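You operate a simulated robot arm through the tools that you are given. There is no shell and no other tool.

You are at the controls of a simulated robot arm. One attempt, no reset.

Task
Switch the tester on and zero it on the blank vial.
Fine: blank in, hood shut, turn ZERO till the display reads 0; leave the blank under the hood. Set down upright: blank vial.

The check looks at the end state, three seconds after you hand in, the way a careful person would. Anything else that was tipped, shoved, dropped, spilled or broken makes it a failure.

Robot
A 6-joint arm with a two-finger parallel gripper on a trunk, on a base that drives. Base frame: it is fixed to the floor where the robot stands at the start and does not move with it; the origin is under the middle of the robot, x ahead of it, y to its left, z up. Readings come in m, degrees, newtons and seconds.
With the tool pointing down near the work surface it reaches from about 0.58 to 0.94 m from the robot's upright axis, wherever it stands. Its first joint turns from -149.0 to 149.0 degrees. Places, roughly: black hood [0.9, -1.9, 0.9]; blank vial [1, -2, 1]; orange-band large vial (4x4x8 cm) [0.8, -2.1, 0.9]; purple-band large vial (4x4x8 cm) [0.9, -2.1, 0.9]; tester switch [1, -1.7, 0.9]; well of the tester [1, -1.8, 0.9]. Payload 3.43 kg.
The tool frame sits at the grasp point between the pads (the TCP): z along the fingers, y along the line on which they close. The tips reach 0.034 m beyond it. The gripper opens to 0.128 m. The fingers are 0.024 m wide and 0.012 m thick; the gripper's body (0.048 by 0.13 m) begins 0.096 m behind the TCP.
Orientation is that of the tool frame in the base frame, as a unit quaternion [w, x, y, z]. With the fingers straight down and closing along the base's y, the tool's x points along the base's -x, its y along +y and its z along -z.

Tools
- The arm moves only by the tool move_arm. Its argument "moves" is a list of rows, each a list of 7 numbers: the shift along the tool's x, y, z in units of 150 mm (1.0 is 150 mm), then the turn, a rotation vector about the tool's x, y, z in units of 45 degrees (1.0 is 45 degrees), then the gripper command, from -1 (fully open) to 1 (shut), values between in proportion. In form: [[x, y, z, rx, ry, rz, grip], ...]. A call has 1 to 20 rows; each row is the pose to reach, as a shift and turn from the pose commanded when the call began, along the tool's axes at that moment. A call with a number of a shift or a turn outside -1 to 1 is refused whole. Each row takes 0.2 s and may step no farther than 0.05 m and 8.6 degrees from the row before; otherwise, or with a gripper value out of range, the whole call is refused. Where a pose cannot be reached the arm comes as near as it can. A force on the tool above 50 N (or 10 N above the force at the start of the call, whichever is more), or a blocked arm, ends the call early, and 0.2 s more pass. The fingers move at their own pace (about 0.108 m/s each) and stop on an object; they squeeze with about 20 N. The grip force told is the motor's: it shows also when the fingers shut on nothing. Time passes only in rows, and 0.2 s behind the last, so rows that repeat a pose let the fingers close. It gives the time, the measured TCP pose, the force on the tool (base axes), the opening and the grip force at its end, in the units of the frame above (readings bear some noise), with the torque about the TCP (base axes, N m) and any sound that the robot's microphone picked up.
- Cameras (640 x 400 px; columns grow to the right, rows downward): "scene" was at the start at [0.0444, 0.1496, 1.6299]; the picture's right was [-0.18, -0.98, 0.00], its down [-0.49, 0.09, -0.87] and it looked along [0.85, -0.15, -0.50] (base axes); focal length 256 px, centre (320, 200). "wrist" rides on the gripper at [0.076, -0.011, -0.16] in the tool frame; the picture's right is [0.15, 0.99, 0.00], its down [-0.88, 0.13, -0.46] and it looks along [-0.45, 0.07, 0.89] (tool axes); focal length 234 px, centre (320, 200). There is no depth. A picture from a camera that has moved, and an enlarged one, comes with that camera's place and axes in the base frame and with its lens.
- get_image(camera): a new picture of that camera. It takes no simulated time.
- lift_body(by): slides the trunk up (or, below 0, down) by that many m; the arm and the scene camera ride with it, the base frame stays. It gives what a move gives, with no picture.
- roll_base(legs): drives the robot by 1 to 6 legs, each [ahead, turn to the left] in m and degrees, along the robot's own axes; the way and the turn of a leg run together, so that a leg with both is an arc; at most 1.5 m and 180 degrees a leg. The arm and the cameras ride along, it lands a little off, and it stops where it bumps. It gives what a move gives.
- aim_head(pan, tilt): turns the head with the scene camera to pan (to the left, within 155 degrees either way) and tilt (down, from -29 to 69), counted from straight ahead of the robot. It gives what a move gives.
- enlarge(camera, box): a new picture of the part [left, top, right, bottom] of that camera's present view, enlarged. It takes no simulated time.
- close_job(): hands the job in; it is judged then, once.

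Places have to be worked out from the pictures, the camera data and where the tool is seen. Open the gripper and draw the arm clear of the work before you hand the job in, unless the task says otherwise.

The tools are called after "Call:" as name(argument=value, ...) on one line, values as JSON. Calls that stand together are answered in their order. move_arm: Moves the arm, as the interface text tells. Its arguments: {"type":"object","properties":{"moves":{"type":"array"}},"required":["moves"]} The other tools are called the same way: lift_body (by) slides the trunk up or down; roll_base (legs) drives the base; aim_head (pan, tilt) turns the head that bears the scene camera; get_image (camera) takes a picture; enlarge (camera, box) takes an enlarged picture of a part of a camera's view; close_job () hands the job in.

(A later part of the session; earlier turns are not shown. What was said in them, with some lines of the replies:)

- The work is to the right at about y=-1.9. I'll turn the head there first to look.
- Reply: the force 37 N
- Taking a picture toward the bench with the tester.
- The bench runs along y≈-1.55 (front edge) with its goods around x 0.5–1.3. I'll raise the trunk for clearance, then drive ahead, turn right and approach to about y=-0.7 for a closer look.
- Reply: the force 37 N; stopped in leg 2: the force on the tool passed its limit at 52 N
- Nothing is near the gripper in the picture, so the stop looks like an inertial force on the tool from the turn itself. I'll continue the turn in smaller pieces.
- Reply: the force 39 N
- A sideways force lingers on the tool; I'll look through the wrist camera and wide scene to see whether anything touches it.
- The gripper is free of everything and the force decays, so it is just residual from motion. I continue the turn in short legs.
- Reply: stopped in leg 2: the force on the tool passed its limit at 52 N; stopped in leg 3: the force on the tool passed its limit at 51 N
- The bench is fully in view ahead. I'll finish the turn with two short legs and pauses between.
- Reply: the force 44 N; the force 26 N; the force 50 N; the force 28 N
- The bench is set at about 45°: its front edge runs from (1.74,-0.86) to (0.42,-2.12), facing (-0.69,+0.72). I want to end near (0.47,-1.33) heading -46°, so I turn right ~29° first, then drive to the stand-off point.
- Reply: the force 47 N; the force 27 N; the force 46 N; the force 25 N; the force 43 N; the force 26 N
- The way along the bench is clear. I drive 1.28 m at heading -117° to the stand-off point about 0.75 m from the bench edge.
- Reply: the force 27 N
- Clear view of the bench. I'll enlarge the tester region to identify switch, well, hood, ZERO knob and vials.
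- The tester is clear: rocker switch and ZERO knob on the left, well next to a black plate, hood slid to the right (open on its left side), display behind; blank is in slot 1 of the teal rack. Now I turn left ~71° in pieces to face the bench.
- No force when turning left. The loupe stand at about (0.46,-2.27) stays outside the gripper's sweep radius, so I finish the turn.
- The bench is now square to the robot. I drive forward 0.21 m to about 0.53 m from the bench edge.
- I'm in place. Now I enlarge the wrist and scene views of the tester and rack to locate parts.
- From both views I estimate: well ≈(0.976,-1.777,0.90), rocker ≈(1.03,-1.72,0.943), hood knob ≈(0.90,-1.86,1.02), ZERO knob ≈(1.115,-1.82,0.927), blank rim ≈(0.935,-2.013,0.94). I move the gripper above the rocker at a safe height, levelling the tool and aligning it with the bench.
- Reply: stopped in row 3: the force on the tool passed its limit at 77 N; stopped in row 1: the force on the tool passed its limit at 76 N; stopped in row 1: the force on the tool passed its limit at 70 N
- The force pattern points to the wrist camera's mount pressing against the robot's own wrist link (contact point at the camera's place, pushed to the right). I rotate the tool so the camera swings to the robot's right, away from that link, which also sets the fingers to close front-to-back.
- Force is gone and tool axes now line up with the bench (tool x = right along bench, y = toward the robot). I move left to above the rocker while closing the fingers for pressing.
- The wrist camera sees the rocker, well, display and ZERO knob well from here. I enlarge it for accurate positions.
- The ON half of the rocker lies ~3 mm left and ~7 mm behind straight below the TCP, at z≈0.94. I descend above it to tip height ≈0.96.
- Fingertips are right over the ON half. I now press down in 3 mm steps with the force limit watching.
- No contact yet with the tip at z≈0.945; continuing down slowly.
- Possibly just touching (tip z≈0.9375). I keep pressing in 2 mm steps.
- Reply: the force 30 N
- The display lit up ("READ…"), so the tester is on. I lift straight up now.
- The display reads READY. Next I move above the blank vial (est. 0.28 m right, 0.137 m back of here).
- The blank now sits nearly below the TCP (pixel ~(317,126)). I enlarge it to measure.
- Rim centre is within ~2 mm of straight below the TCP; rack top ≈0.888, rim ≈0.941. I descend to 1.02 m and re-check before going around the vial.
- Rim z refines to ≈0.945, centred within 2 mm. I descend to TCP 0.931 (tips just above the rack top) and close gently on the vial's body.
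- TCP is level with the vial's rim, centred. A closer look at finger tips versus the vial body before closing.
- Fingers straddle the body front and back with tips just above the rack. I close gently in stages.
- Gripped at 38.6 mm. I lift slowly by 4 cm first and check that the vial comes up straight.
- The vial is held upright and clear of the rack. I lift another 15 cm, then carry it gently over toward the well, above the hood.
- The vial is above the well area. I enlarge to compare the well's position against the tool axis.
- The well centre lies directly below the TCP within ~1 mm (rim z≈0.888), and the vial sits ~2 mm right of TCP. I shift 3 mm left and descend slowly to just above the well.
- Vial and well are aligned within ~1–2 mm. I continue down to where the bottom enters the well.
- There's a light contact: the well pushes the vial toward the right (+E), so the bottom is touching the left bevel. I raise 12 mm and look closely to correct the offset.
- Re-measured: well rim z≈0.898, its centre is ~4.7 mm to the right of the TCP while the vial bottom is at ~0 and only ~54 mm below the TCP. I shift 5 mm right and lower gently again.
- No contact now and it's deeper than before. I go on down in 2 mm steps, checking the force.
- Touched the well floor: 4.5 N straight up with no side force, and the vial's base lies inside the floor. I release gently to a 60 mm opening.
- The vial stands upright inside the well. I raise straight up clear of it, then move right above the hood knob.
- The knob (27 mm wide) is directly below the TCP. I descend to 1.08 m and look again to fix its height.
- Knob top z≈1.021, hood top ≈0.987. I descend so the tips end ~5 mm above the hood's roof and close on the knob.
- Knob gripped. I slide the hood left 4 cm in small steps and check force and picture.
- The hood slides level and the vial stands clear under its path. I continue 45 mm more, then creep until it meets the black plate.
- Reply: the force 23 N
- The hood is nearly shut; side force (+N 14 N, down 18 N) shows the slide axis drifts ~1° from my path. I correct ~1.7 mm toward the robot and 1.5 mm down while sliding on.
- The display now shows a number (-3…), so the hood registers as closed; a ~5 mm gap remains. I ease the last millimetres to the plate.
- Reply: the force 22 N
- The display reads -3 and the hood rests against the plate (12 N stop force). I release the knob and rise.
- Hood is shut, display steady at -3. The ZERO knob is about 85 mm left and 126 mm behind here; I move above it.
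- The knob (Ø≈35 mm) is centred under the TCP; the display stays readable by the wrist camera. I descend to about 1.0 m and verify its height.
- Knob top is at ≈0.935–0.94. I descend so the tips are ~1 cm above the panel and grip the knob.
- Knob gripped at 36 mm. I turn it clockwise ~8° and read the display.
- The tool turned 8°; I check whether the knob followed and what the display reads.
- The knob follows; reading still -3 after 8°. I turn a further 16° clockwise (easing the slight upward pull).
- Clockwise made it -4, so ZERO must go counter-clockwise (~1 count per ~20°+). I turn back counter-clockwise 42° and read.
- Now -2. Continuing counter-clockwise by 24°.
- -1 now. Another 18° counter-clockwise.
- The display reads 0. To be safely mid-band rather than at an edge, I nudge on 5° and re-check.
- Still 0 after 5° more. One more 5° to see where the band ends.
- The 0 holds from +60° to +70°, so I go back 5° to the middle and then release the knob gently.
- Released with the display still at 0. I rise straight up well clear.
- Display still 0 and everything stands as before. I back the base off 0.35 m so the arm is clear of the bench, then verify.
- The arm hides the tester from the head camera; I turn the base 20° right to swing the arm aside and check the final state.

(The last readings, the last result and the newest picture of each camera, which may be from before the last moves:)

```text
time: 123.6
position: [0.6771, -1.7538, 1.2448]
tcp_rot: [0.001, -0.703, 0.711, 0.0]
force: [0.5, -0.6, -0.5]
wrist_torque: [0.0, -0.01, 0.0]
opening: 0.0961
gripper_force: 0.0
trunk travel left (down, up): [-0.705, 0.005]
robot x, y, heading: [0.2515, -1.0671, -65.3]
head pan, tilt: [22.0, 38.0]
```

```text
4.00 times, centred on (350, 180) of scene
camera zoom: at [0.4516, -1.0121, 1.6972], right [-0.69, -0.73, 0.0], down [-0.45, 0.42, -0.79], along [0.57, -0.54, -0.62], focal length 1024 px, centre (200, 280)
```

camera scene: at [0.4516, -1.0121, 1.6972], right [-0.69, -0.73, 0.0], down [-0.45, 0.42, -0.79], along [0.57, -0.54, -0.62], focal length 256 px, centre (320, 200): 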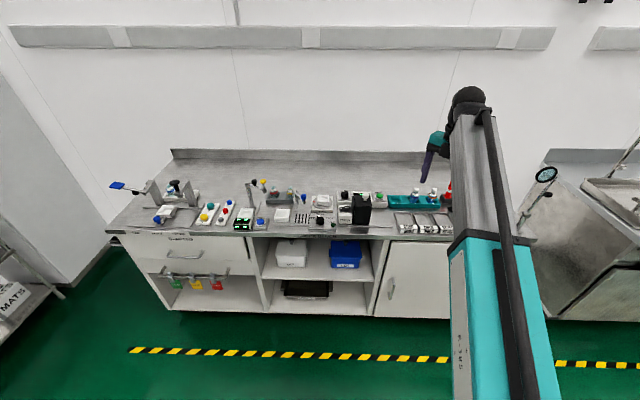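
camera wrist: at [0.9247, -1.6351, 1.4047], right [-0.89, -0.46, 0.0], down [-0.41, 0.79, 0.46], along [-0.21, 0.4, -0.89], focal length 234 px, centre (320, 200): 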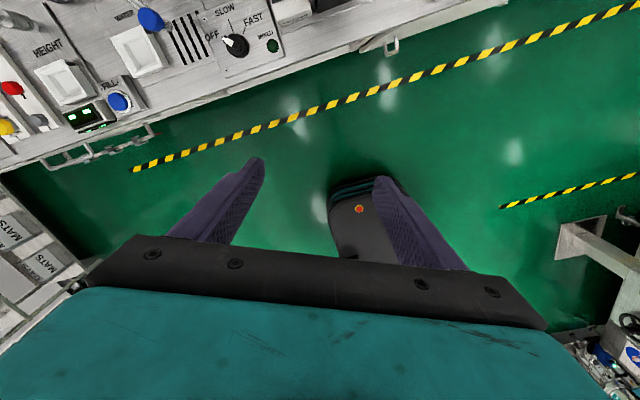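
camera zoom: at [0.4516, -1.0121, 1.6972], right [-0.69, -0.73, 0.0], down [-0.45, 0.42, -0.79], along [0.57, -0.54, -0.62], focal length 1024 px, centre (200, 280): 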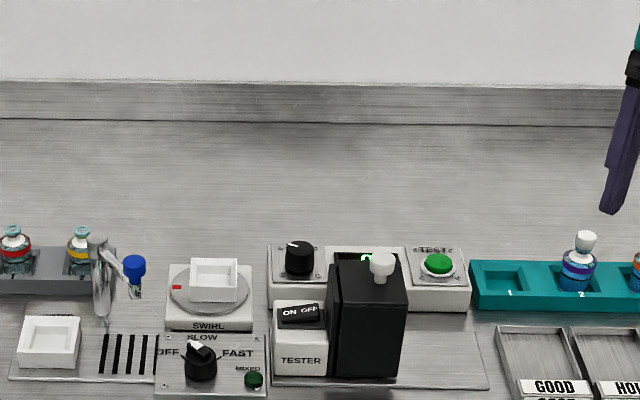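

Everything stands in place: hood shut on the plate, slot 1 empty, other vials untouched. A last closer look at the display before handing in.

Call:
enlarge(camera="scene", box=[334, 182, 398, 222])

```text
10.00 times, centred on (366, 202) of scene
camera zoom: at [0.4516, -1.0121, 1.6972], right [-0.69, -0.73, 0.0], down [-0.45, 0.42, -0.79], along [0.57, -0.54, -0.62], focal length 2559 px, centre (-140, 180)
```

zoom: 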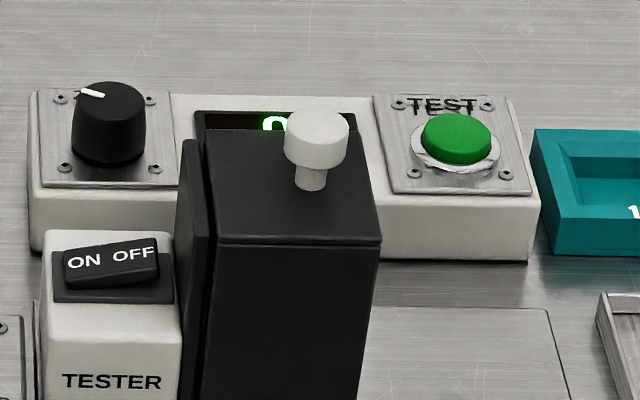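

The display's 0 is visible behind the hood knob. I check the hood-to-plate gap more closely.

Call:
enlarge(camera="scene", box=[346, 192, 378, 212])

Call:
enlarge(camera="scene", box=[346, 208, 378, 228])

```text
16.00 times, centred on (362, 202) of scene
camera zoom: at [0.4516, -1.0121, 1.6972], right [-0.69, -0.73, 0.0], down [-0.45, 0.42, -0.79], along [0.57, -0.54, -0.62], focal length 4095 px, centre (-352, 168)
```

zoom: 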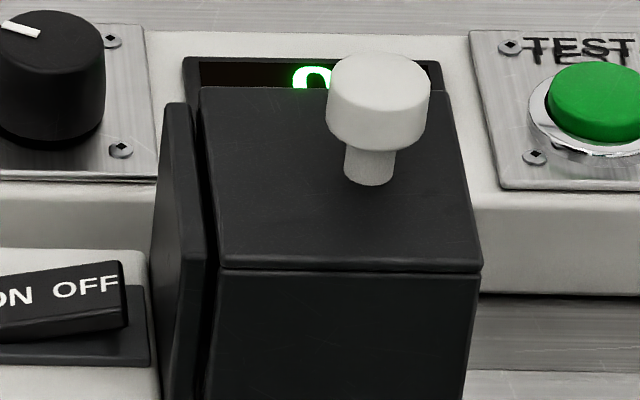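

```text
16.00 times, centred on (362, 218) of scene
camera zoom: at [0.4516, -1.0121, 1.6972], right [-0.69, -0.73, 0.0], down [-0.45, 0.42, -0.79], along [0.57, -0.54, -0.62], focal length 4095 px, centre (-352, -88)
```

zoom: 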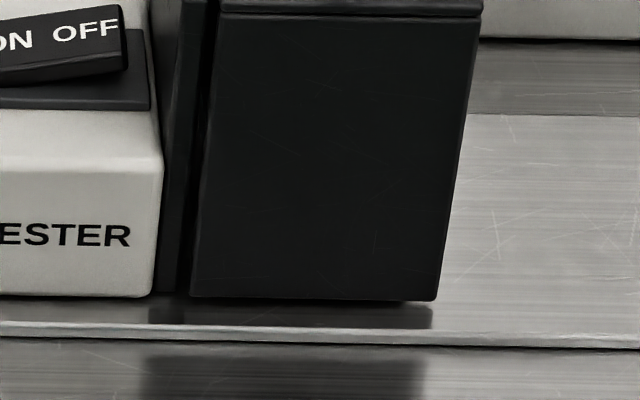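

The hood sits at its stop (it took 12 N without moving further), the display reads 0, the switch is on, the gripper is open and the arm is clear of the bench. I hand the job in.

Call:
close_job()

```text
The job is handed in.
```

The tester is switched on and zeroed on the blank: the display reads 0 with the blank vial standing upright in the well under the closed hood.

- **Hood:** it is pushed to its stop against the black plate. A gap of about 3 mm shows between them. The hood took 12 N without moving further, and the display went from READY to a number as it closed.
- **ZERO knob:** it first read -3. I turned the knob counter-clockwise until it read 0, then left it in the middle of the range that shows 0.
- **Surroundings:** in the final pictures the other vials and items on the bench stand where they were. The gripper is open and the arm is clear in front of the bench.
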